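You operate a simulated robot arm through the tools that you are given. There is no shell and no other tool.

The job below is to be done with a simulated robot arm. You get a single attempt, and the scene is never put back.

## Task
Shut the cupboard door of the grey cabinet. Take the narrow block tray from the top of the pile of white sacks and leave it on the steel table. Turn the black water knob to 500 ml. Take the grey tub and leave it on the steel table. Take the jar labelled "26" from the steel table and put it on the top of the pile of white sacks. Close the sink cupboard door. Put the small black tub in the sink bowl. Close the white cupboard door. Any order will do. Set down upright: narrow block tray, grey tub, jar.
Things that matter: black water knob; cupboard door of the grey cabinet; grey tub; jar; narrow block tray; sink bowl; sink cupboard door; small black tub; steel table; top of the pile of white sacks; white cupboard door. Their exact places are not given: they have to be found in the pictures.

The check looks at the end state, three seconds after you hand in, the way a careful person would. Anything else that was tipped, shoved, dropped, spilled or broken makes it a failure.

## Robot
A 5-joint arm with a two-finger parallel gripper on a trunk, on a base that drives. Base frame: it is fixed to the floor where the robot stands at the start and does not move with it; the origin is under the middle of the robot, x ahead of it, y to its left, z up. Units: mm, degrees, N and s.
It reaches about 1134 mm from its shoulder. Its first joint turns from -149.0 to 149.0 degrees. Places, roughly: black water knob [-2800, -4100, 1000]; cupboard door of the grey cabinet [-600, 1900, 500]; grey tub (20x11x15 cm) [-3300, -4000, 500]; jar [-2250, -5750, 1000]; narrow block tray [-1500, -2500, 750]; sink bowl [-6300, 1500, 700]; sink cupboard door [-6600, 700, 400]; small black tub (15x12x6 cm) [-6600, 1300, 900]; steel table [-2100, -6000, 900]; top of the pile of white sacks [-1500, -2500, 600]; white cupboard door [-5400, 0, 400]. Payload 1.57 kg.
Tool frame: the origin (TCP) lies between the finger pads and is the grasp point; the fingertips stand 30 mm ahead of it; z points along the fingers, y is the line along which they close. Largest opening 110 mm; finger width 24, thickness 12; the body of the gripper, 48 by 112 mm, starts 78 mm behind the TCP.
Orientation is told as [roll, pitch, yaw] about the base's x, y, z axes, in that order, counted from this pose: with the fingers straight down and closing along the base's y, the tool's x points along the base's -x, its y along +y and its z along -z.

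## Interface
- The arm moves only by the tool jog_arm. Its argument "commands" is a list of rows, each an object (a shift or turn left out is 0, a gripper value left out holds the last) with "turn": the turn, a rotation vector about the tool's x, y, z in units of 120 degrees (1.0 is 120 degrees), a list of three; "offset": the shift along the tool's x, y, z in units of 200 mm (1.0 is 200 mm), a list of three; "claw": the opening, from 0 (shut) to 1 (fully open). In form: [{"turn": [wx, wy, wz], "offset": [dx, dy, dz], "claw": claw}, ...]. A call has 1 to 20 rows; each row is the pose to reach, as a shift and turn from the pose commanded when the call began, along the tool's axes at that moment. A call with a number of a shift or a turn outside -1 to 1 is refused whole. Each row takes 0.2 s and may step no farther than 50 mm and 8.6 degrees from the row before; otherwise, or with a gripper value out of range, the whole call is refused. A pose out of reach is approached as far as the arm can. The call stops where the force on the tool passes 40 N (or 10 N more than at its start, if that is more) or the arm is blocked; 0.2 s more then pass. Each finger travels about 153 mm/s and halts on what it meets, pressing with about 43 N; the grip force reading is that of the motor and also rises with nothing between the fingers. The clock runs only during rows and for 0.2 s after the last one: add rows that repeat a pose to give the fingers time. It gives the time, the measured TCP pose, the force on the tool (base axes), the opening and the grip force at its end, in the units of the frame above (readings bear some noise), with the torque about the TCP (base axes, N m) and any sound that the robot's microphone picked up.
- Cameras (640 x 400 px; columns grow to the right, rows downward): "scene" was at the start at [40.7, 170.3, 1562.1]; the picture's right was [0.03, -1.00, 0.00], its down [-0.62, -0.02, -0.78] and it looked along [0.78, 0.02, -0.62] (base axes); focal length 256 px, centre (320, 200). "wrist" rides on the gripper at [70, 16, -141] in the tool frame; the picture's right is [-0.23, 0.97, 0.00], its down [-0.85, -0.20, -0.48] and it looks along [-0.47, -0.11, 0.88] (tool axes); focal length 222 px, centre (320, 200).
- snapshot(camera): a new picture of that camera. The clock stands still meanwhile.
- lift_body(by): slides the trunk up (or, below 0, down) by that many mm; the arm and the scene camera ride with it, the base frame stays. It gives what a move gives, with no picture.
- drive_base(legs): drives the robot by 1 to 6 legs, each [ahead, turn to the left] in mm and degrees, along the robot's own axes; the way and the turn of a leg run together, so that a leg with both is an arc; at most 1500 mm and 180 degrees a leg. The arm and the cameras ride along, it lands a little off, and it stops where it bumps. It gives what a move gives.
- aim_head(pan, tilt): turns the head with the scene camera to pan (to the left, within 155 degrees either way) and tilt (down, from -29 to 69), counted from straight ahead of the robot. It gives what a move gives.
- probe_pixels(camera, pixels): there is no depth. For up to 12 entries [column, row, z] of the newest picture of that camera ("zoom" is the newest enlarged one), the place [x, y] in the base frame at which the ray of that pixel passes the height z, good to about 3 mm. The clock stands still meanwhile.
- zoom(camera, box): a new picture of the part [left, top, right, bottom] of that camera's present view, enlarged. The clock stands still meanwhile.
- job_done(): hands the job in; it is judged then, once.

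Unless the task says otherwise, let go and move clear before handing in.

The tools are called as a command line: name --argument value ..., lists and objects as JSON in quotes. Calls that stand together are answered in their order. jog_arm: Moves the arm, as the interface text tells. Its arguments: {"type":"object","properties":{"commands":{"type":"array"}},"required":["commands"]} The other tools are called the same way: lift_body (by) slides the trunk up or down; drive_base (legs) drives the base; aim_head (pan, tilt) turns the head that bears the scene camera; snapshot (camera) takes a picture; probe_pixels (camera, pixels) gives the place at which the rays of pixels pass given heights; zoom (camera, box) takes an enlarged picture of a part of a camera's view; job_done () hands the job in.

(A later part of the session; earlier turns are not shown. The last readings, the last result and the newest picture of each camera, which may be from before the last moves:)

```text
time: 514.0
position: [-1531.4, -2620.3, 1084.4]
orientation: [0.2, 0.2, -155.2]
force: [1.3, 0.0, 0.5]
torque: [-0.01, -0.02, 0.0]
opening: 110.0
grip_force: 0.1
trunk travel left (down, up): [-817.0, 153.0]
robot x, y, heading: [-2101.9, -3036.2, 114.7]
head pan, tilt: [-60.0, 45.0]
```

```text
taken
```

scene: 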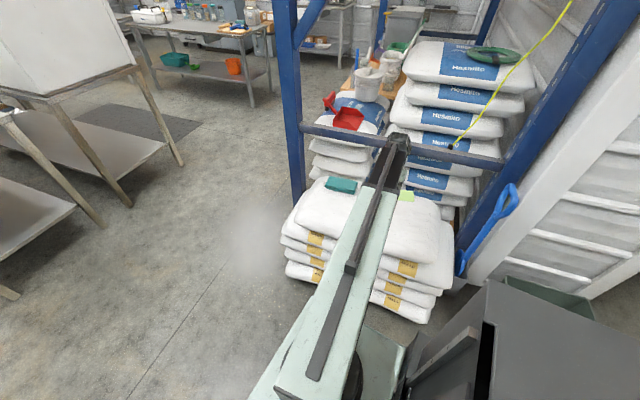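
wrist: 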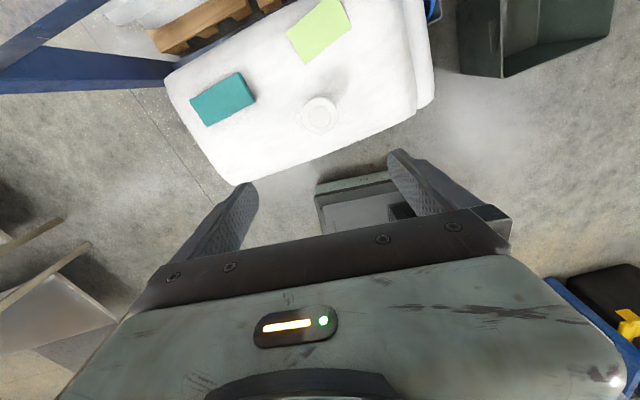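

The jar stands on the pile. Next: the blue machine with the water knob and grey tub. I'll look toward it.

lift_body --by 150

aim_head --pan 122 --tilt 35

snapshot --camera "scene"

zoom --camera "scene" --box '[200, 80, 460, 280]'

```text
time: 515.8
position: [-1532.0, -2620.3, 1234.7]
orientation: [0.1, 0.2, -155.3]
force: [-0.3, 0.9, -0.9]
torque: [0.01, -0.03, 0.01]
opening: 110.3
grip_force: 0.1
trunk travel left (down, up): [-967.0, 3.0]
robot x, y, heading: [-2098.0, -3031.7, 114.4]
head pan, tilt: [-60.0, 45.0]
```

```text
time: 518.5
position: [-1531.4, -2619.7, 1233.8]
orientation: [0.2, 0.2, -155.1]
force: [-0.8, 0.2, -0.5]
torque: [0.01, -0.01, -0.02]
opening: 110.1
grip_force: 0.1
trunk travel left (down, up): [-967.0, 3.0]
robot x, y, heading: [-2098.6, -3039.7, 114.3]
head pan, tilt: [122.0, 35.0]
```

```text
taken
```

scene: 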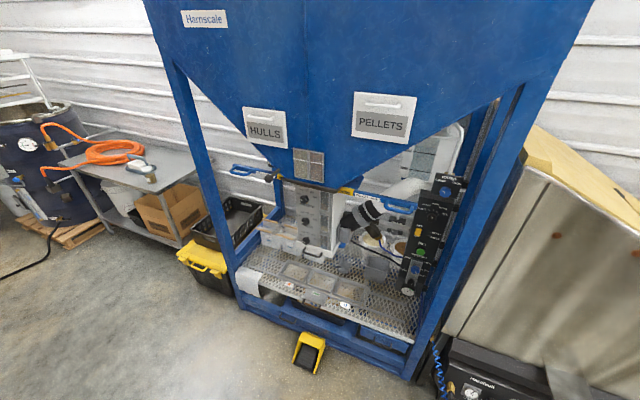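

```text
2.00 times, centred on (330, 180) of scene
```

zoom: 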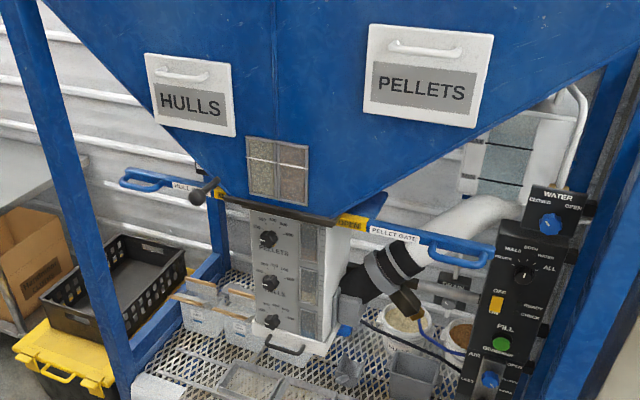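

The machine has a central unit with three black knobs (PELLETS, HULLS and a lower one), a side panel, and the grey tub on the grate (zoom (413,378)). I'll reposition to face it: back up then turn left.

drive_base --legs '[[-530, 0]]'

drive_base --legs '[[0, 50]]'

drive_base --legs '[[0, 50]]'

aim_head --pan 0 --tilt 40

snapshot --camera "scene"

```text
time: 521.6
position: [-1304.5, -3115.7, 1234.0]
orientation: [0.1, 0.2, -155.3]
force: [-0.9, 0.0, -1.0]
torque: [0.01, 0.01, 0.02]
opening: 109.8
grip_force: 0.2
trunk travel left (down, up): [-967.0, 3.0]
robot x, y, heading: [-1871.0, -3528.4, 114.7]
head pan, tilt: [122.0, 35.0]
```

```text
time: 524.3
position: [-1820.1, -2830.7, 1233.9]
orientation: [0.2, 0.3, -106.1]
force: [-0.6, 0.7, -0.4]
torque: [0.05, -0.02, 0.02]
opening: 110.0
grip_force: 0.0
trunk travel left (down, up): [-967.0, 3.0]
robot x, y, heading: [-1877.9, -3540.4, 163.8]
head pan, tilt: [122.0, 35.0]
```

```text
time: 527.0
position: [-2394.1, -3045.4, 1233.1]
orientation: [0.2, 0.3, -55.5]
force: [-0.5, 0.1, -0.8]
torque: [-0.05, 0.01, -0.01]
opening: 109.9
grip_force: 0.1
trunk travel left (down, up): [-967.0, 3.0]
robot x, y, heading: [-1871.8, -3551.8, -145.8]
head pan, tilt: [122.0, 35.0]
```

```text
time: 529.0
position: [-2393.8, -3046.6, 1234.3]
orientation: [0.2, 0.2, -55.5]
force: [-0.3, 0.2, 0.0]
torque: [0.03, -0.02, 0.02]
opening: 110.1
grip_force: 0.1
trunk travel left (down, up): [-967.0, 3.0]
robot x, y, heading: [-1866.8, -3555.0, -146.0]
head pan, tilt: [0.0, 40.0]
```

```text
taken
```

scene: 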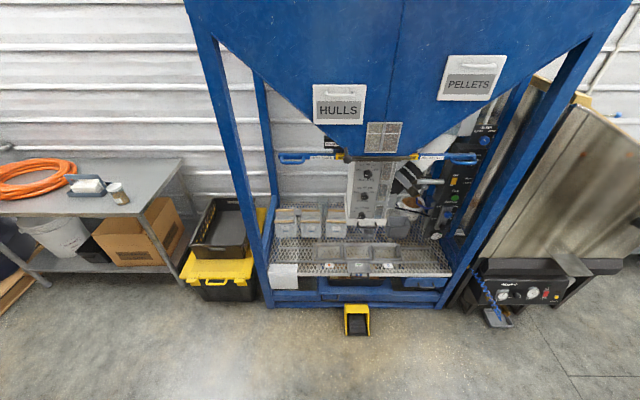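

A frontal view. Zooming on the knob unit and the grate.

zoom --camera "scene" --box '[310, 130, 490, 280]'

lift_body --by -400

aim_head --pan 0 --tilt 28

snapshot --camera "scene"

zoom --camera "scene" --box '[310, 130, 490, 270]'

```text
2.67 times, centred on (400, 205) of scene
```

zoom: 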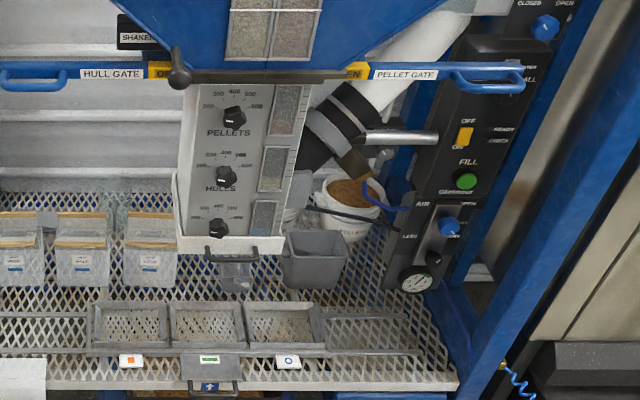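

```text
time: 532.8
position: [-2394.4, -3045.3, 834.4]
orientation: [0.2, 0.2, -55.5]
force: [0.2, 0.0, 0.5]
torque: [-0.01, 0.04, -0.01]
opening: 110.0
grip_force: 0.0
trunk travel left (down, up): [-567.0, 403.0]
robot x, y, heading: [-1866.0, -3553.0, -146.0]
head pan, tilt: [0.0, 40.0]
```

```text
time: 533.6
position: [-2393.4, -3046.5, 833.7]
orientation: [0.2, 0.1, -55.4]
force: [-0.2, 0.0, -0.3]
torque: [-0.03, 0.04, -0.04]
opening: 110.2
grip_force: 0.1
trunk travel left (down, up): [-567.0, 403.0]
robot x, y, heading: [-1870.4, -3552.8, -146.1]
head pan, tilt: [0.0, 28.0]
```

```text
taken
```

scene: 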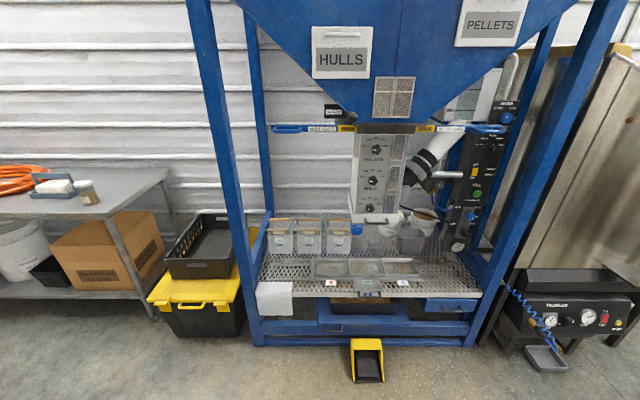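

```text
2.86 times, centred on (400, 200) of scene
```

zoom: 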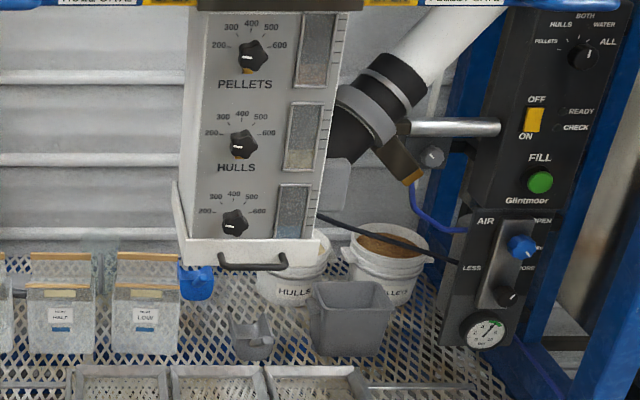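

The third (lowest) knob, scale 200–600, must be the water knob (blue gauge beside it). I'll probe its line of sight here, then from a lower camera height for triangulation.

probe_pixels --camera "scene" --pixels '[[370.3, 208, 850], [370.3, 208, 900], [370.3, 208, 950], [370.3, 208, 1000], [376.5, 150, 950], [376.5, 150, 1050], [373, 180.5, 1000], [409, 240, 600], [262, 346, 0], [463, 346, 0], [368, 383, 0]]'

lift_body --by -350

aim_head --pan 0 --tilt 15

snapshot --camera "scene"

zoom --camera "scene" --box '[300, 120, 480, 280]'

```text
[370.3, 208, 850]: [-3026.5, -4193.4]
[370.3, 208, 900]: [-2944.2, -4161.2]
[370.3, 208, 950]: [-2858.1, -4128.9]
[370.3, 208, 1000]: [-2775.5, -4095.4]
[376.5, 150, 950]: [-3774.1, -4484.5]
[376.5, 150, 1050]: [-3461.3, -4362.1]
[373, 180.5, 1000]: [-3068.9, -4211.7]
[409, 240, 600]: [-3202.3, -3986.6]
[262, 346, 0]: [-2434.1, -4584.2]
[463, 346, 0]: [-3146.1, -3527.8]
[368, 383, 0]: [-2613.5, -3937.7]
```

```text
time: 537.0
position: [-2394.3, -3046.2, 483.8]
orientation: [0.3, 0.2, -55.3]
force: [0.1, -0.3, -0.6]
torque: [-0.03, 0.01, -0.01]
opening: 109.7
grip_force: 0.1
trunk travel left (down, up): [-217.0, 753.0]
robot x, y, heading: [-1872.4, -3550.1, -146.0]
head pan, tilt: [0.0, 28.0]
```

```text
time: 537.7
position: [-2393.9, -3046.9, 483.6]
orientation: [0.2, 0.2, -55.4]
force: [-0.3, -0.2, -0.6]
torque: [-0.03, 0.01, 0.0]
opening: 109.8
grip_force: 0.1
trunk travel left (down, up): [-217.0, 753.0]
robot x, y, heading: [-1871.3, -3546.8, -145.9]
head pan, tilt: [0.0, 15.0]
```

```text
taken
```

scene: 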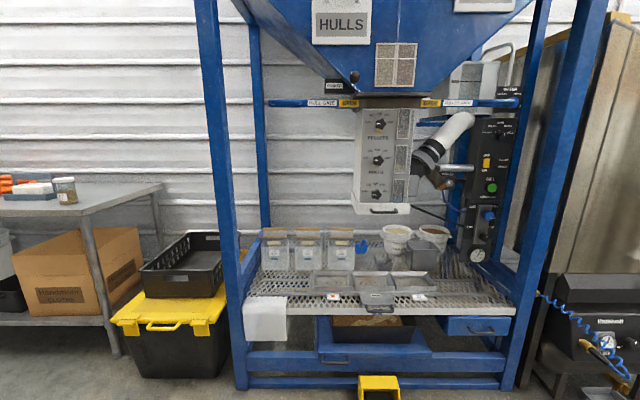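

```text
2.50 times, centred on (390, 200) of scene
```

zoom: 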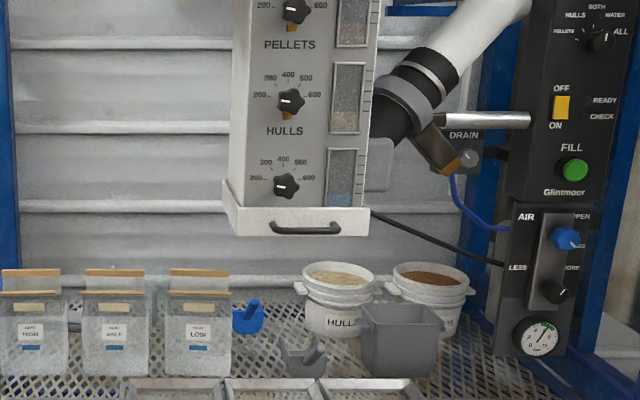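

Probing the third knob from this lower view to triangulate.

probe_pixels --camera "scene" --pixels '[[376.4, 194.4, 850], [376.4, 194.4, 900], [376.4, 194.4, 950], [376.4, 194.4, 980], [376.4, 194.4, 1000], [378, 159.6, 1000], [378, 159.6, 1050]]'

zoom --camera "scene" --box '[350, 160, 420, 220]'

```text
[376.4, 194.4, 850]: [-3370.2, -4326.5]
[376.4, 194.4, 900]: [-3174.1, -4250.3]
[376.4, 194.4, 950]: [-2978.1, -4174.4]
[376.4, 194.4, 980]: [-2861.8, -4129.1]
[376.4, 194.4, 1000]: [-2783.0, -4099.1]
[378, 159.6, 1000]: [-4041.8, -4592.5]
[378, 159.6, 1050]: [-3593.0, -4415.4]
```

```text
6.67 times, centred on (385, 190) of scene
```

zoom: 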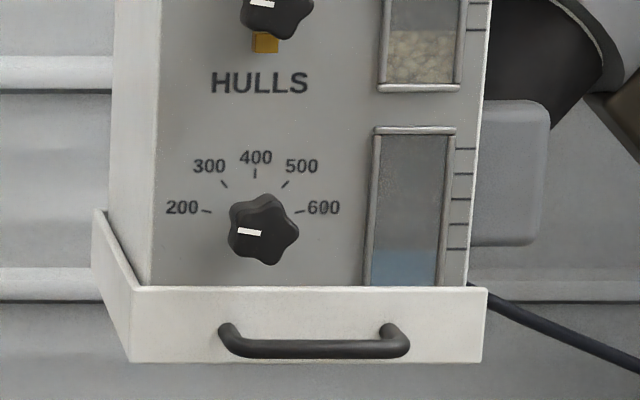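

Triangulated: water knob at ≈(-2770,-4093,1003), star-shaped ø≈43 mm, pointer at ≈"200"; 500 is ~+115° clockwise. I'll bring the arm round in front of the machine, level with the knob.

lift_body --by 283

jog_arm --commands '[{"turn": [0, 0, -0.0621], "offset": [-0.13, -0.164, 0]}, {"turn": [0, 0, -0.1242], "offset": [-0.259, -0.329, 0]}, {"turn": [0, 0, -0.1862], "offset": [-0.389, -0.493, 0]}, {"turn": [0, 0, -0.2483], "offset": [-0.518, -0.657, 0]}, {"turn": [0, 0, -0.3104], "offset": [-0.648, -0.822, 0]}, {"turn": [0, 0, -0.3725], "offset": [-0.7775, -0.986, 0]}]'

jog_arm --commands '[{"turn": [0, 0, -0.0621], "offset": [-0.008, -0.1655, 0]}, {"turn": [0, 0, -0.1242], "offset": [-0.016, -0.331, 0]}, {"turn": [0, 0, -0.1862], "offset": [-0.024, -0.4965, 0]}, {"turn": [0, 0, -0.2483], "offset": [-0.032, -0.662, 0]}, {"turn": [0, 0, -0.3104], "offset": [-0.04, -0.8275, 0]}, {"turn": [0, 0, -0.3725], "offset": [-0.048, -0.993, 0]}]'

jog_arm --commands '[{"offset": [0.073, -0.224, 0]}, {"offset": [0.146, -0.449, 0]}, {"offset": [0.219, -0.673, 0]}, {"offset": [0.292, -0.8975, 0]}]'

jog_arm --commands '[{"offset": [0.073, -0.224, 0]}, {"offset": [0.146, -0.449, 0]}, {"offset": [0.219, -0.673, 0]}, {"offset": [0.292, -0.8975, 0]}, {"offset": [0.292, -0.8975, 0]}]'

```text
time: 540.6
position: [-2393.0, -3047.0, 766.5]
orientation: [0.2, 0.2, -55.3]
force: [-0.1, -0.2, 0.6]
torque: [0.03, 0.02, -0.01]
opening: 110.1
grip_force: 0.1
trunk travel left (down, up): [-500.0, 470.0]
robot x, y, heading: [-1867.1, -3551.8, -145.6]
head pan, tilt: [0.0, 15.0]
```

```text
time: 542.0
position: [-2494.3, -3307.5, 767.0]
orientation: [2.5, 0.6, -31.7]
force: [0.6, -0.7, -1.2]
torque: [0.03, -0.01, -0.03]
opening: 110.0
grip_force: 0.0
out of reach, approached as far as the arm can: row 1, 2, 3, 4, 5, 6
trunk travel left (down, up): [-500.0, 470.0]
robot x, y, heading: [-1866.5, -3550.9, -146.1]
head pan, tilt: [0.0, 15.0]
```

```text
time: 543.4
position: [-2556.3, -3483.0, 767.4]
orientation: [4.4, 0.1, -14.6]
force: [-0.2, 0.2, 0.3]
torque: [-0.01, -0.01, 0.02]
opening: 110.1
grip_force: 0.1
out of reach, approached as far as the arm can: row 1, 2, 3, 4, 5, 6
trunk travel left (down, up): [-500.0, 470.0]
robot x, y, heading: [-1871.1, -3553.6, -146.0]
head pan, tilt: [0.0, 15.0]
```

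```text
time: 544.4
position: [-2657.2, -3639.3, 767.7]
orientation: [4.4, 0.0, -14.5]
force: [1.2, 1.1, 0.9]
torque: [0.01, -0.01, 0.0]
opening: 110.1
grip_force: 0.1
out of reach, approached as far as the arm can: row 1, 2, 3, 4
trunk travel left (down, up): [-500.0, 470.0]
robot x, y, heading: [-1870.6, -3551.2, -146.1]
head pan, tilt: [0.0, 15.0]
```

```text
time: 545.6
position: [-2757.4, -3797.6, 766.9]
orientation: [4.4, 0.0, -14.6]
force: [-0.1, 0.0, 0.7]
torque: [0.01, 0.0, 0.0]
opening: 110.1
grip_force: 0.2
out of reach, approached as far as the arm can: row 2, 3, 4, 5
trunk travel left (down, up): [-500.0, 470.0]
robot x, y, heading: [-1866.2, -3549.3, -146.2]
head pan, tilt: [0.0, 15.0]
```

The wrist spin has a limit (~±170° relative to the arm), which skewed that move. I'll untangle: level the tool, pull back, and spin the other way to yaw −146.

jog_arm --commands '[{"turn": [0.0355, -0.0092, 0], "offset": [-0.229, 0.028, 0]}, {"turn": [0.0355, -0.0092, 0], "offset": [-0.458, 0.056, 0]}, {"turn": [0.0355, -0.0092, 0], "offset": [-0.688, 0.084, 0]}, {"turn": [0.0355, -0.0092, 0], "offset": [-0.917, 0.112, 0]}]'

jog_arm --commands '[{"turn": [0, 0, 0.07], "offset": [-0.115, 0.014, 0]}, {"turn": [0, 0, 0.14], "offset": [-0.229, 0.028, 0]}, {"turn": [0, 0, 0.21], "offset": [-0.344, 0.042, 0]}, {"turn": [0, 0, 0.28], "offset": [-0.458, 0.056, 0]}, {"turn": [0, 0, 0.35], "offset": [-0.573, 0.07, 0]}, {"turn": [0, 0, 0.42], "offset": [-0.688, 0.084, 0]}, {"turn": [0, 0, 0.49], "offset": [-0.802, 0.098, 0]}, {"turn": [0, 0, 0.56], "offset": [-0.917, 0.112, 0]}]'

jog_arm --commands '[{"turn": [0, 0, 0.0669]}, {"turn": [0, 0, 0.1338]}, {"turn": [0, 0, 0.2006]}, {"turn": [0, 0, 0.2675]}, {"turn": [0, 0, 0.3344]}, {"turn": [0, 0, 0.4013]}, {"turn": [0, 0, 0.4681]}, {"turn": [0, 0, 0.535]}]'

```text
time: 546.6
position: [-2574.1, -3819.9, 766.0]
orientation: [0.0, -1.0, -14.7]
force: [0.3, 0.2, -0.2]
torque: [-0.02, 0.01, -0.02]
opening: 110.1
grip_force: 0.1
trunk travel left (down, up): [-500.0, 470.0]
robot x, y, heading: [-1868.4, -3556.2, -146.0]
head pan, tilt: [0.0, 15.0]
```

```text
time: 548.4
position: [-2391.6, -3845.4, 766.6]
orientation: [0.9, -0.3, -82.0]
force: [0.0, 0.0, 1.5]
torque: [0.01, -0.03, -0.04]
opening: 110.1
grip_force: 0.1
out of reach, approached as far as the arm can: row 5, 6, 7, 8
trunk travel left (down, up): [-500.0, 470.0]
robot x, y, heading: [-1872.0, -3550.2, -146.1]
head pan, tilt: [0.0, 15.0]
```

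```text
time: 550.2
position: [-2391.9, -3845.9, 766.1]
orientation: [0.7, 0.7, -146.2]
force: [0.5, -0.1, -0.7]
torque: [0.02, 0.01, 0.01]
opening: 110.1
grip_force: 0.0
trunk travel left (down, up): [-500.0, 470.0]
robot x, y, heading: [-1871.6, -3551.8, -145.8]
head pan, tilt: [0.0, 15.0]
```

Aligned with the knob's line. Tilting the tool up to horizontal toward the machine.

jog_arm --commands '[{"turn": [0, -0.0625, 0], "offset": [-0.154, 0, -0.0101], "claw": 0.6}, {"turn": [0, -0.125, 0], "offset": [-0.3055, 0, -0.0402], "claw": 0.6}, {"turn": [0, -0.1875, 0], "offset": [-0.4515, 0, -0.0898], "claw": 0.6}, {"turn": [0, -0.25, 0], "offset": [-0.59, 0, -0.158], "claw": 0.6}, {"turn": [0, -0.3125, 0], "offset": [-0.7185, 0, -0.244], "claw": 0.6}, {"turn": [0, -0.375, 0], "offset": [-0.8345, 0, -0.3455], "claw": 0.6}]'

jog_arm --commands '[{"turn": [0, -0.0625, 0], "offset": [-0.154, 0, -0.0101]}, {"turn": [0, -0.125, 0], "offset": [-0.3055, 0, -0.0402]}, {"turn": [0, -0.1875, 0], "offset": [-0.4515, 0, -0.0898]}, {"turn": [0, -0.25, 0], "offset": [-0.59, 0, -0.158]}, {"turn": [0, -0.3125, 0], "offset": [-0.7185, 0, -0.244]}, {"turn": [0, -0.375, 0], "offset": [-0.8345, 0, -0.3455]}, {"turn": [0, -0.38, 0], "offset": [-0.844, 0, -0.352]}]'

snapshot --camera "wrist"

snapshot --camera "scene"

```text
time: 551.6
position: [-2532.1, -3939.6, 835.2]
orientation: [1.0, -44.5, -146.7]
force: [0.5, 0.1, -0.5]
torque: [-0.05, -0.02, 0.02]
opening: 66.4
grip_force: 0.1
trunk travel left (down, up): [-500.0, 470.0]
robot x, y, heading: [-1867.8, -3551.8, -145.9]
head pan, tilt: [0.0, 15.0]
```

```text
time: 553.2
position: [-2592.5, -3978.3, 1004.5]
orientation: [71.0, -89.2, 142.9]
force: [-0.2, 0.2, -0.1]
torque: [0.01, 0.01, -0.02]
opening: 65.9
grip_force: 0.1
out of reach, approached as far as the arm can: row 6
trunk travel left (down, up): [-500.0, 470.0]
robot x, y, heading: [-1875.9, -3551.6, -146.1]
head pan, tilt: [0.0, 15.0]
```

```text
taken
```

wrist: 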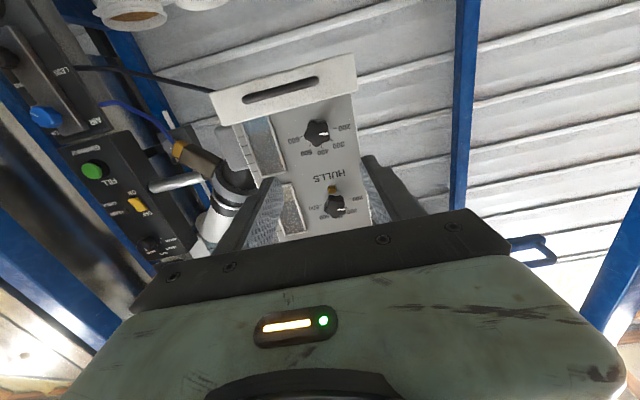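

```text
taken
```

scene: 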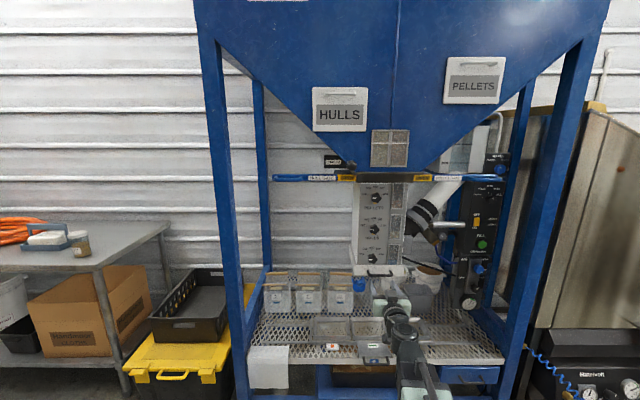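

The wrist view (upside-down) shows the water knob at (317,132), close to the predicted axis point (320,131). Zooming for fine alignment.

zoom --camera "wrist" --box '[260, 80, 380, 180]'

```text
4.00 times, centred on (320, 130) of wrist
```

zoom: 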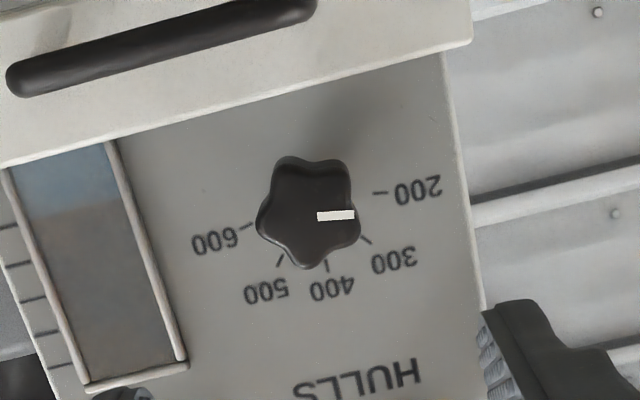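

Geometry reads: pointer exactly at 200; 500 needs ≈114° clockwise. Lateral offset is ~5 mm. I'll shift and extend 150 mm toward the knob.

jog_arm --commands '[{"offset": [0.005, -0.025, 0.15]}, {"offset": [0.005, -0.025, 0.35]}, {"offset": [0.005, -0.025, 0.55]}, {"offset": [0.005, -0.025, 0.7]}, {"offset": [0.005, -0.025, 0.7]}]'

snapshot --camera "wrist"

zoom --camera "wrist" --box '[200, 60, 440, 230]'

```text
time: 554.4
position: [-2710.5, -4051.7, 1003.3]
orientation: [69.9, -89.3, 144.0]
force: [-0.9, 0.2, -0.3]
torque: [0.02, -0.01, -0.01]
opening: 66.0
grip_force: 0.0
trunk travel left (down, up): [-500.0, 470.0]
robot x, y, heading: [-1868.3, -3552.6, -146.0]
head pan, tilt: [0.0, 15.0]
```

```text
taken
```

wrist: 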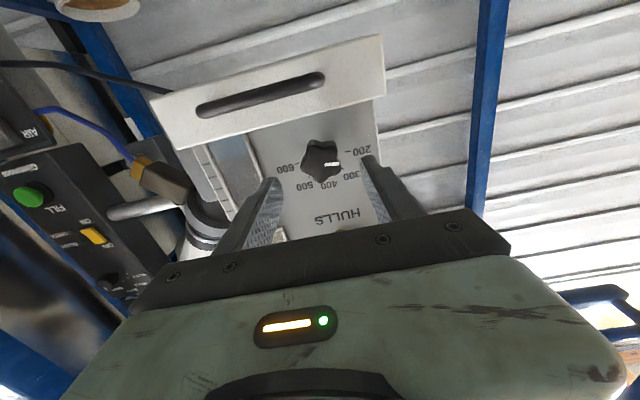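

```text
2.35 times, centred on (320, 145) of wrist
```

zoom: 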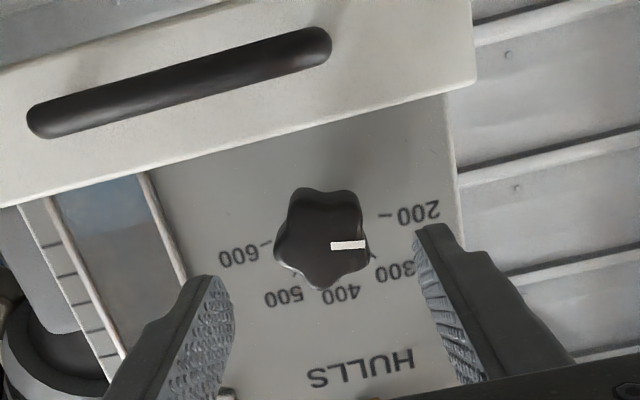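

Well centered now (knob front at (320,162), ≈67 mm ahead). Advancing 50 mm so that the fingertips straddle the knob.

jog_arm --commands '[{"offset": [0, 0, 0.08]}, {"offset": [0, 0, 0.16]}, {"offset": [0, 0, 0.22]}, {"offset": [0, 0, 0.25]}, {"offset": [0, 0, 0.25]}]'

zoom --camera "wrist" --box '[200, 60, 440, 230]'

```text
time: 555.6
position: [-2752.4, -4079.2, 1003.7]
orientation: [63.2, -89.4, 150.8]
force: [0.2, -0.7, -1.1]
torque: [0.01, 0.0, 0.02]
opening: 65.8
grip_force: 0.0
trunk travel left (down, up): [-500.0, 470.0]
robot x, y, heading: [-1871.3, -3554.8, -146.0]
head pan, tilt: [0.0, 15.0]
```

```text
2.35 times, centred on (320, 145) of wrist
```

zoom: 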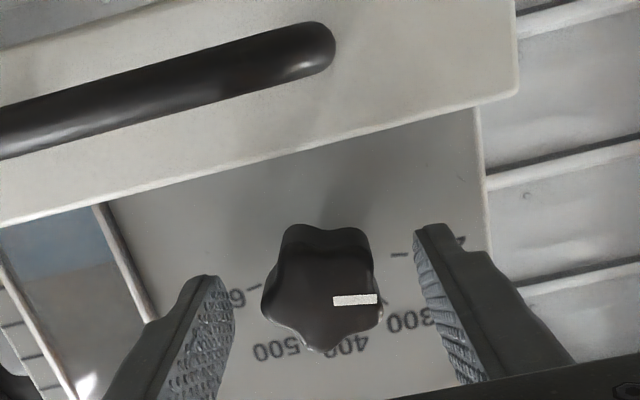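

The fingertips are ≈13 mm past the knob's front. I'll advance 7 mm more, then close on it.

jog_arm --commands '[{"offset": [0, 0, 0.015]}, {"offset": [0, 0, 0.03]}, {"offset": [0, 0, 0.035]}]'

jog_arm --commands '[{"claw": 0.5}, {"claw": 0.4}, {"claw": 0.3}, {"claw": 0.2}, {"claw": 0.1}, {"claw": 0.1}]'

zoom --camera "wrist" --box '[200, 60, 440, 230]'

```text
time: 556.4
position: [-2757.0, -4083.4, 1002.9]
orientation: [70.9, -89.3, 143.1]
force: [0.5, 0.5, 0.5]
torque: [-0.01, 0.01, -0.01]
opening: 66.0
grip_force: 0.0
trunk travel left (down, up): [-500.0, 470.0]
robot x, y, heading: [-1868.2, -3549.7, -145.8]
head pan, tilt: [0.0, 15.0]
```

```text
time: 557.8
position: [-2757.6, -4083.8, 1003.6]
orientation: [69.8, -89.3, 144.2]
force: [1.4, -4.8, 0.9]
torque: [-0.05, -0.01, -0.28]
opening: 41.9
grip_force: 44.6
trunk travel left (down, up): [-500.0, 470.0]
robot x, y, heading: [-1867.6, -3550.7, -145.9]
head pan, tilt: [0.0, 15.0]
```

```text
2.35 times, centred on (320, 145) of wrist
```

zoom: 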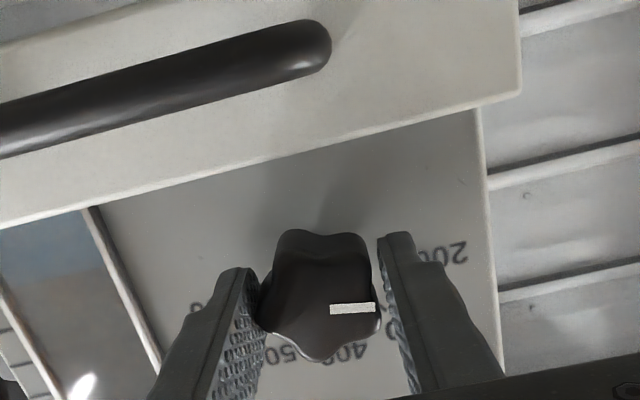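

Knob gripped (41.9 mm, 45 N). Rotating clockwise (positive about tool z), first 56°.

jog_arm --commands '[{"turn": [0, 0, 0.0667]}, {"turn": [0, 0, 0.1333]}, {"turn": [0, 0, 0.2]}, {"turn": [0, 0, 0.2667]}, {"turn": [0, 0, 0.3333]}, {"turn": [0, 0, 0.4]}, {"turn": [0, 0, 0.4667]}]'

snapshot --camera "wrist"

zoom --camera "scene" --box '[340, 170, 430, 290]'

```text
time: 558.7
position: [-2757.3, -4082.4, 1004.0]
orientation: [89.4, -63.7, 124.5]
force: [8.6, 4.2, -9.3]
torque: [0.04, 0.03, -0.5]
opening: 41.6
grip_force: 45.1
trunk travel left (down, up): [-500.0, 470.0]
robot x, y, heading: [-1870.5, -3553.3, -146.0]
head pan, tilt: [0.0, 15.0]
stopped in row 4: the force on the tool passed its limit at 43 N (the readings are from after the stop); the commanded pose is now the measured one
```

```text
taken
```

wrist: 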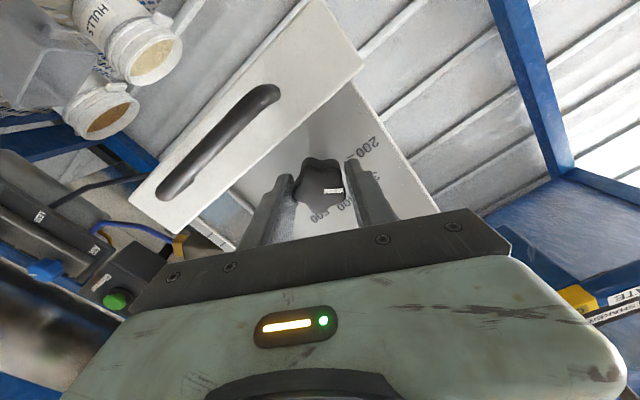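

```text
3.33 times, centred on (385, 230) of scene
```

zoom: 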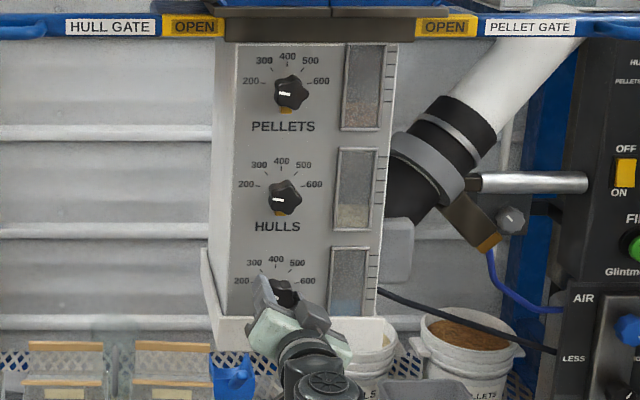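

The knob turned ~26° before the force limit tripped (axis slightly off). I'll release and re-grip to recentre, then continue.

jog_arm --commands '[{"claw": 0.5}, {"claw": 0.5}, {"claw": 0.5}]'

zoom --camera "wrist" --box '[200, 60, 440, 230]'

```text
time: 559.5
position: [-2757.4, -4083.7, 1004.7]
orientation: [89.7, -63.7, 124.3]
force: [-0.6, -1.6, 0.5]
torque: [-0.02, 0.04, 0.01]
opening: 55.0
grip_force: 0.0
trunk travel left (down, up): [-500.0, 470.0]
robot x, y, heading: [-1872.8, -3553.3, -146.1]
head pan, tilt: [0.0, 15.0]
```

```text
2.35 times, centred on (320, 145) of wrist
```

zoom: 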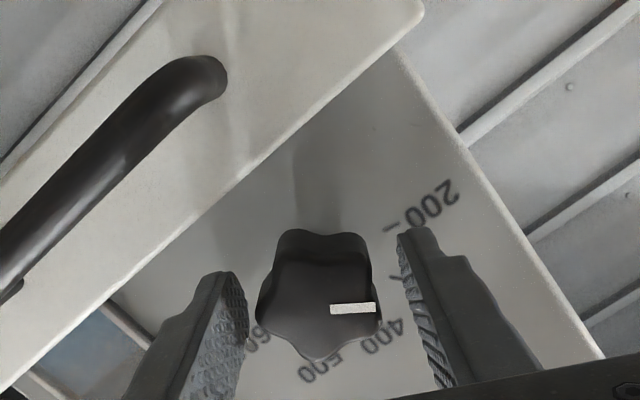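

Alignment still looks good (knob centre (318,295) in zoom). Re-gripping and continuing more slowly.

jog_arm --commands '[{"claw": 0.4}, {"claw": 0.3}, {"claw": 0.2}, {"claw": 0.2}]'

jog_arm --commands '[{"turn": [0, 0, 0.033]}, {"turn": [0, 0, 0.066]}, {"turn": [0, 0, 0.1]}, {"turn": [0, 0, 0.133]}, {"turn": [0, 0, 0.166]}, {"turn": [0, 0, 0.2]}, {"turn": [0, 0, 0.233]}, {"turn": [0, 0, 0.25]}]'

zoom --camera "wrist" --box '[200, 60, 440, 230]'

```text
time: 560.5
position: [-2757.5, -4082.5, 1003.3]
orientation: [89.5, -63.7, 124.5]
force: [-0.9, -1.4, 1.0]
torque: [0.06, -0.12, -0.08]
opening: 41.7
grip_force: 45.3
trunk travel left (down, up): [-500.0, 470.0]
robot x, y, heading: [-1870.7, -3550.6, -145.8]
head pan, tilt: [0.0, 15.0]
```

```text
time: 562.3
position: [-2757.4, -4083.8, 1003.5]
orientation: [89.8, -33.6, 124.0]
force: [-6.6, -3.5, 2.1]
torque: [-0.01, 0.04, 0.55]
opening: 41.7
grip_force: 45.3
trunk travel left (down, up): [-500.0, 470.0]
robot x, y, heading: [-1872.9, -3554.9, -146.1]
head pan, tilt: [0.0, 15.0]
```

```text
2.35 times, centred on (320, 145) of wrist
```

zoom: 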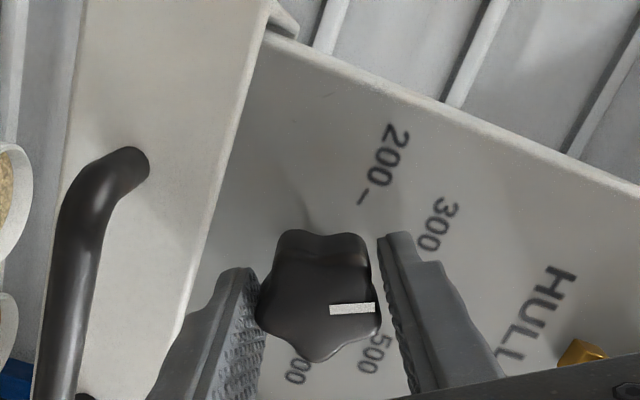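

Turned 56° total with low force. Continuing another 30°.

jog_arm --commands '[{"turn": [0, 0, 0.033]}, {"turn": [0, 0, 0.066]}, {"turn": [0, 0, 0.1]}, {"turn": [0, 0, 0.133]}, {"turn": [0, 0, 0.166]}, {"turn": [0, 0, 0.2]}, {"turn": [0, 0, 0.233]}, {"turn": [0, 0, 0.25]}]'

zoom --camera "wrist" --box '[200, 60, 440, 230]'

```text
time: 564.1
position: [-2757.5, -4083.7, 1003.5]
orientation: [89.7, -3.6, 124.0]
force: [17.5, 11.2, -21.5]
torque: [0.04, -0.04, 0.91]
opening: 41.7
grip_force: 44.8
trunk travel left (down, up): [-500.0, 470.0]
robot x, y, heading: [-1869.5, -3553.1, -146.2]
head pan, tilt: [0.0, 15.0]
```

```text
2.35 times, centred on (320, 145) of wrist
```

zoom: 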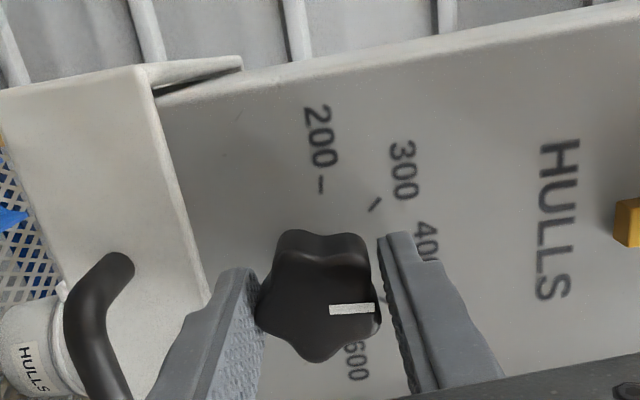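

86° done, but side force has grown to ~30 N. Releasing to re-centre before the last 28°.

jog_arm --commands '[{"claw": 0.45}, {"claw": 0.45}, {"claw": 0.45}]'

zoom --camera "wrist" --box '[200, 60, 440, 230]'

```text
time: 564.9
position: [-2756.9, -4082.5, 1004.1]
orientation: [89.8, -3.7, 124.0]
force: [-0.1, -0.5, -0.6]
torque: [0.0, -0.03, 0.01]
opening: 49.5
grip_force: 0.1
trunk travel left (down, up): [-500.0, 470.0]
robot x, y, heading: [-1868.7, -3552.0, -146.2]
head pan, tilt: [0.0, 15.0]
```

```text
2.35 times, centred on (320, 145) of wrist
```

zoom: 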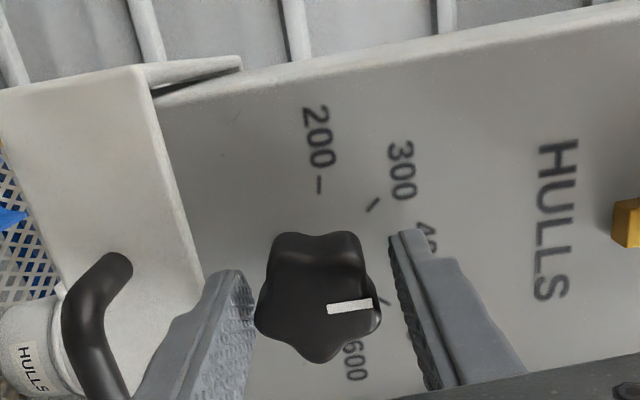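

Released; the knob settled near 400. I'll re-grip and turn another ~38° to reach 500.

jog_arm --commands '[{"claw": 0.4}, {"claw": 0.3}, {"claw": 0.2}, {"claw": 0.2}]'

jog_arm --commands '[{"turn": [0, 0, 0.033]}, {"turn": [0, 0, 0.066]}, {"turn": [0, 0, 0.1]}, {"turn": [0, 0, 0.133]}, {"turn": [0, 0, 0.166]}]'

zoom --camera "wrist" --box '[200, 60, 440, 230]'

```text
time: 565.9
position: [-2758.9, -4084.0, 1003.0]
orientation: [89.8, -3.7, 124.0]
force: [6.2, 4.6, -11.6]
torque: [-0.14, 0.14, -0.08]
opening: 41.3
grip_force: 44.7
trunk travel left (down, up): [-500.0, 470.0]
robot x, y, heading: [-1873.3, -3555.1, -146.2]
head pan, tilt: [0.0, 15.0]
```

```text
time: 567.1
position: [-2758.1, -4083.5, 1002.9]
orientation: [89.8, 16.3, 123.9]
force: [-1.8, 4.4, -9.3]
torque: [-0.37, 0.54, 0.64]
opening: 41.2
grip_force: 44.5
trunk travel left (down, up): [-500.0, 470.0]
robot x, y, heading: [-1872.0, -3548.8, -145.8]
head pan, tilt: [0.0, 15.0]
```

```text
2.35 times, centred on (320, 145) of wrist
```

zoom: 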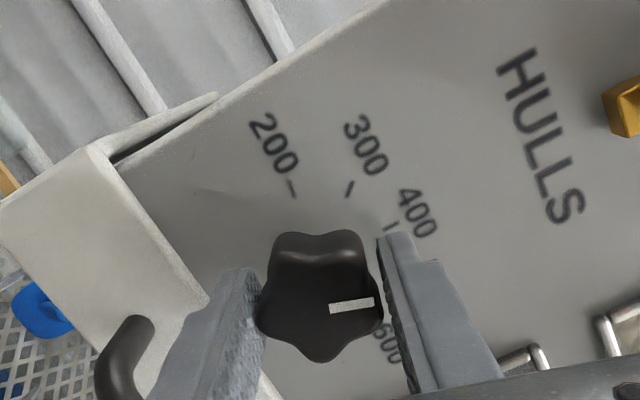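

Turning the last ~17°.

jog_arm --commands '[{"turn": [0, 0, 0.033]}, {"turn": [0, 0, 0.066]}, {"turn": [0, 0, 0.1]}, {"turn": [0, 0, 0.13]}, {"turn": [0, 0, 0.13]}]'

zoom --camera "wrist" --box '[200, 60, 440, 230]'

jog_arm --commands '[{"claw": 0.5}, {"claw": 0.55}, {"claw": 0.6}]'

zoom --camera "wrist" --box '[200, 60, 440, 230]'

```text
time: 568.2
position: [-2757.5, -4083.9, 1002.3]
orientation: [89.5, 31.9, 123.7]
force: [6.9, 5.0, -19.4]
torque: [-0.15, 0.2, 0.0]
opening: 41.5
grip_force: 45.0
trunk travel left (down, up): [-500.0, 470.0]
robot x, y, heading: [-1869.0, -3550.9, -146.0]
head pan, tilt: [0.0, 15.0]
stopped in row 5: the force on the tool passed its limit at 41 N (the readings are from after the stop); the commanded pose is now the measured one
```

```text
2.35 times, centred on (320, 145) of wrist
```

zoom: 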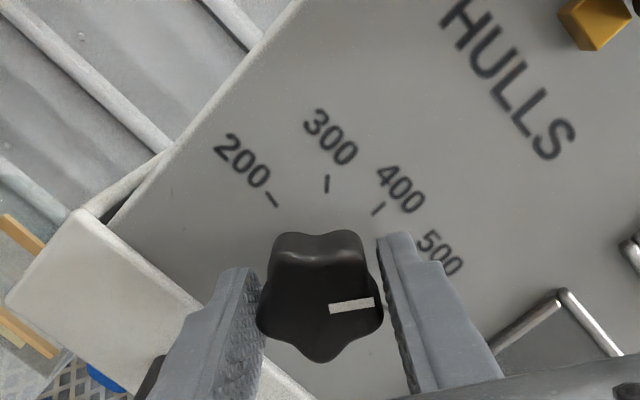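

```text
time: 569.0
position: [-2756.9, -4083.8, 1004.4]
orientation: [89.7, 31.9, 123.8]
force: [-0.9, 1.2, 0.9]
torque: [0.01, 0.09, -0.04]
opening: 64.3
grip_force: 0.1
trunk travel left (down, up): [-500.0, 470.0]
robot x, y, heading: [-1867.0, -3553.7, -145.9]
head pan, tilt: [0.0, 15.0]
```

```text
2.35 times, centred on (320, 145) of wrist
```

zoom: 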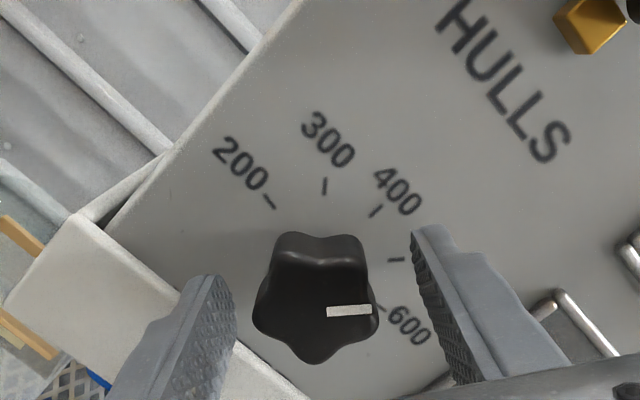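

The pointer now lies almost on the 500 tick (500 direction ≈88°, pointer ≈85°). I'll back away and view the knob from the scene camera to judge precisely.

jog_arm --commands '[{"offset": [0, 0, -0.15]}, {"offset": [0, 0, -0.35]}, {"offset": [0, 0, -0.55]}, {"offset": [0, 0, -0.75]}]'

snapshot --camera "wrist"

snapshot --camera "scene"

zoom --camera "scene" --box '[345, 180, 425, 290]'

```text
time: 570.0
position: [-2631.2, -4001.8, 1004.4]
orientation: [89.9, 32.0, 123.8]
force: [-0.4, 0.2, 0.8]
torque: [0.0, 0.0, -0.01]
opening: 66.0
grip_force: 0.1
trunk travel left (down, up): [-500.0, 470.0]
robot x, y, heading: [-1870.2, -3557.1, -146.0]
head pan, tilt: [0.0, 15.0]
```

```text
taken
```

wrist: 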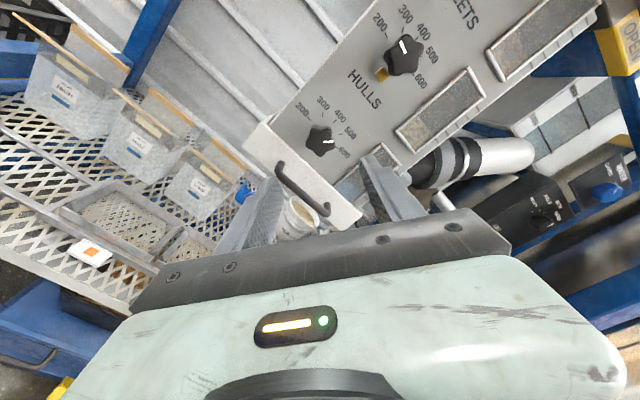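

```text
taken
```

scene: 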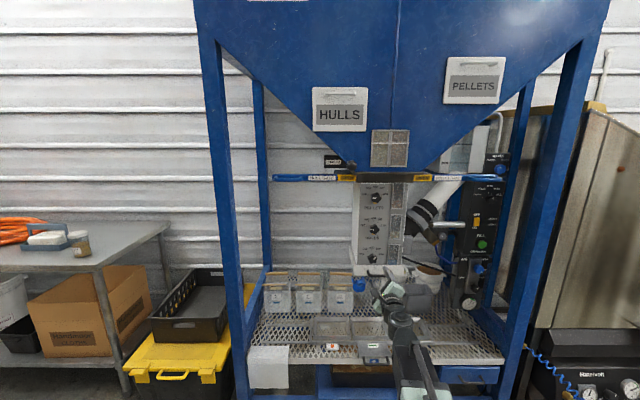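

```text
3.64 times, centred on (385, 235) of scene
```

zoom: 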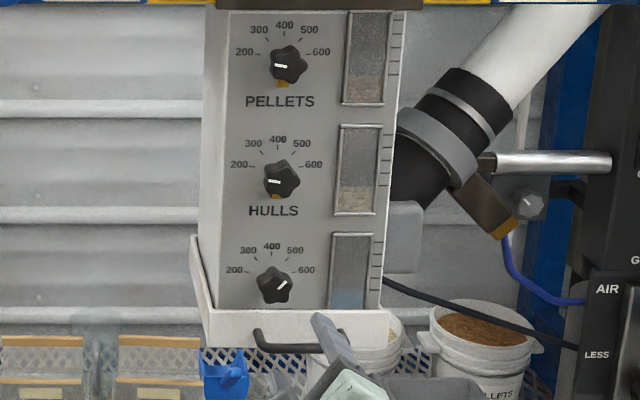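

Zooming tighter on the water knob for the pointer angle.

zoom --camera "scene" --box '[350, 235, 400, 270]'

zoom --camera "wrist" --box '[280, 80, 380, 170]'

```text
11.43 times, centred on (375, 252) of scene
```

zoom: 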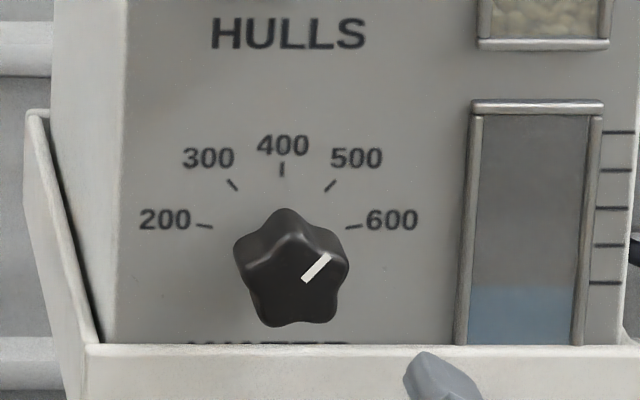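

```text
4.44 times, centred on (330, 125) of wrist
```

zoom: 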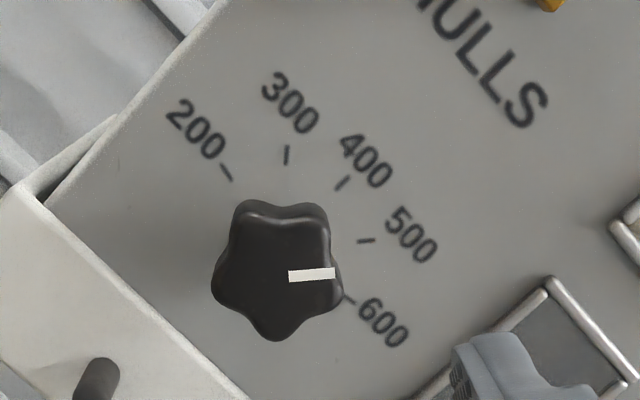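

The two views give slightly different readings (−3° vs +4°). I'll lower the trunk so the scene camera is level with the knob for an undistorted reading.

lift_body --by -400

lift_body --by -95

aim_head --pan -8 --tilt 0

snapshot --camera "scene"

```text
time: 573.9
position: [-2630.8, -4002.3, 603.4]
orientation: [89.8, 31.9, 123.8]
force: [-0.2, 0.0, -0.4]
torque: [-0.03, 0.01, -0.03]
opening: 65.9
grip_force: 0.0
trunk travel left (down, up): [-100.0, 870.0]
robot x, y, heading: [-1869.0, -3548.8, -146.1]
head pan, tilt: [0.0, 15.0]
```

```text
time: 575.2
position: [-2631.4, -4001.8, 508.9]
orientation: [89.9, 31.9, 123.8]
force: [0.1, 0.4, 1.0]
torque: [-0.02, 0.02, 0.0]
opening: 65.9
grip_force: 0.0
trunk travel left (down, up): [-5.0, 965.0]
robot x, y, heading: [-1869.6, -3552.2, -145.8]
head pan, tilt: [0.0, 15.0]
```

```text
time: 575.9
position: [-2631.0, -4001.3, 509.0]
orientation: [89.8, 31.9, 123.8]
force: [0.2, -0.1, -0.5]
torque: [0.04, -0.02, -0.02]
opening: 65.9
grip_force: 0.1
trunk travel left (down, up): [-5.0, 965.0]
robot x, y, heading: [-1869.5, -3553.9, -145.9]
head pan, tilt: [-8.0, 0.0]
```

```text
taken
```

scene: 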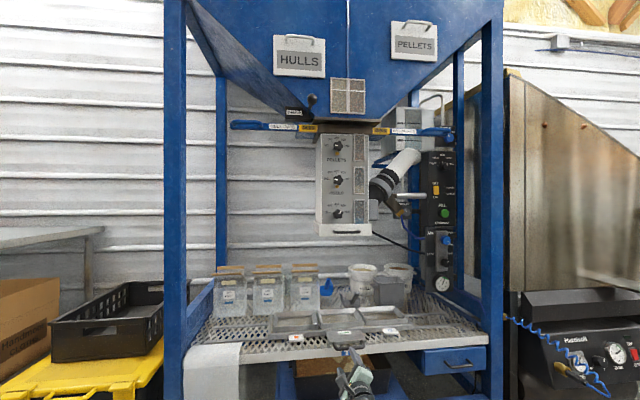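

zoom --camera "scene" --box '[318, 190, 368, 230]'

zoom --camera "scene" --box '[310, 255, 470, 360]'

```text
10.00 times, centred on (343, 210) of scene
```

zoom: 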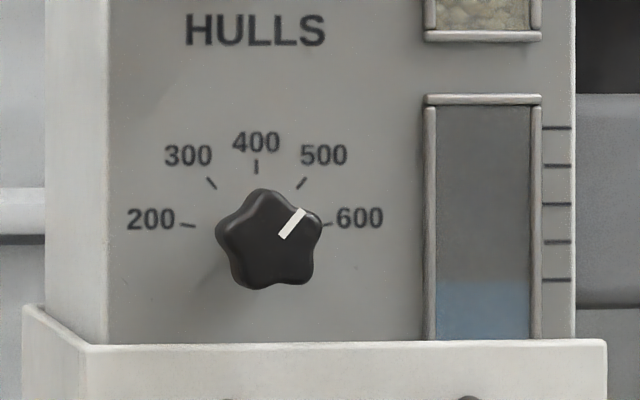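

```text
3.81 times, centred on (390, 308) of scene
```

zoom: 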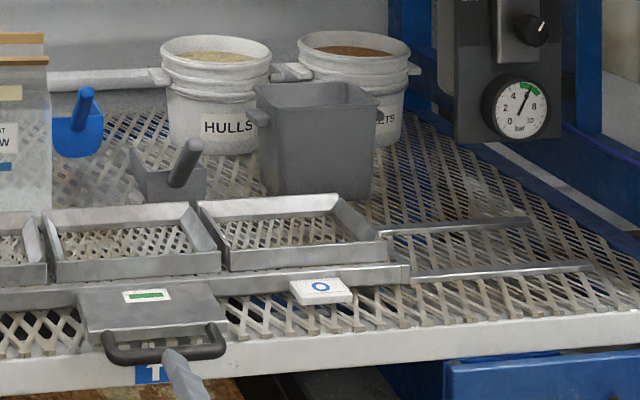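

Level view: ticks are 39° apart and the pointer reads ≈35.5°, i.e. ≈491 ml — about 3.5° short of 500 (the wrist view agreed). I'll go back for a small correction.

lift_body --by 400

lift_body --by 95

jog_arm --commands '[{"offset": [0, 0, 0.2]}, {"offset": [0, 0, 0.4]}, {"offset": [0, 0, 0.6]}, {"offset": [0, 0, 0.7]}, {"offset": [0, 0, 0.75]}]'

jog_arm --commands '[{"claw": 0.5}, {"claw": 0.4}, {"claw": 0.3}, {"claw": 0.3}]'

zoom --camera "wrist" --box '[200, 60, 440, 230]'

```text
time: 579.8
position: [-2630.7, -4002.6, 910.2]
orientation: [89.8, 31.8, 123.8]
force: [0.6, 0.1, -0.3]
torque: [0.01, 0.02, -0.03]
opening: 65.7
grip_force: 0.2
trunk travel left (down, up): [-405.0, 565.0]
robot x, y, heading: [-1871.7, -3553.7, -146.1]
head pan, tilt: [-8.0, 0.0]
```

```text
time: 581.0
position: [-2631.7, -4001.2, 1004.3]
orientation: [89.8, 32.0, 123.8]
force: [-0.4, -0.1, 0.2]
torque: [-0.02, 0.02, 0.03]
opening: 66.0
grip_force: 0.1
trunk travel left (down, up): [-500.0, 470.0]
robot x, y, heading: [-1870.7, -3550.6, -145.9]
head pan, tilt: [-8.0, 0.0]
```

```text
time: 582.2
position: [-2755.1, -4085.5, 1004.1]
orientation: [89.7, 31.8, 124.0]
force: [-0.1, -0.4, -0.2]
torque: [-0.02, 0.01, -0.04]
opening: 65.8
grip_force: 0.0
trunk travel left (down, up): [-500.0, 470.0]
robot x, y, heading: [-1867.5, -3553.3, -146.1]
head pan, tilt: [-8.0, 0.0]
```

```text
time: 583.2
position: [-2755.3, -4085.4, 1004.1]
orientation: [89.8, 31.8, 124.0]
force: [1.7, -1.2, -1.6]
torque: [-0.18, 0.23, -0.08]
opening: 41.8
grip_force: 45.0
trunk travel left (down, up): [-500.0, 470.0]
robot x, y, heading: [-1870.7, -3552.2, -146.0]
head pan, tilt: [-8.0, 0.0]
```

```text
2.35 times, centred on (320, 145) of wrist
```

zoom: 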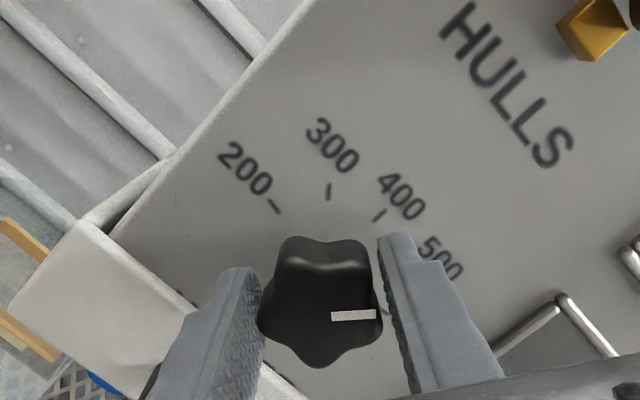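

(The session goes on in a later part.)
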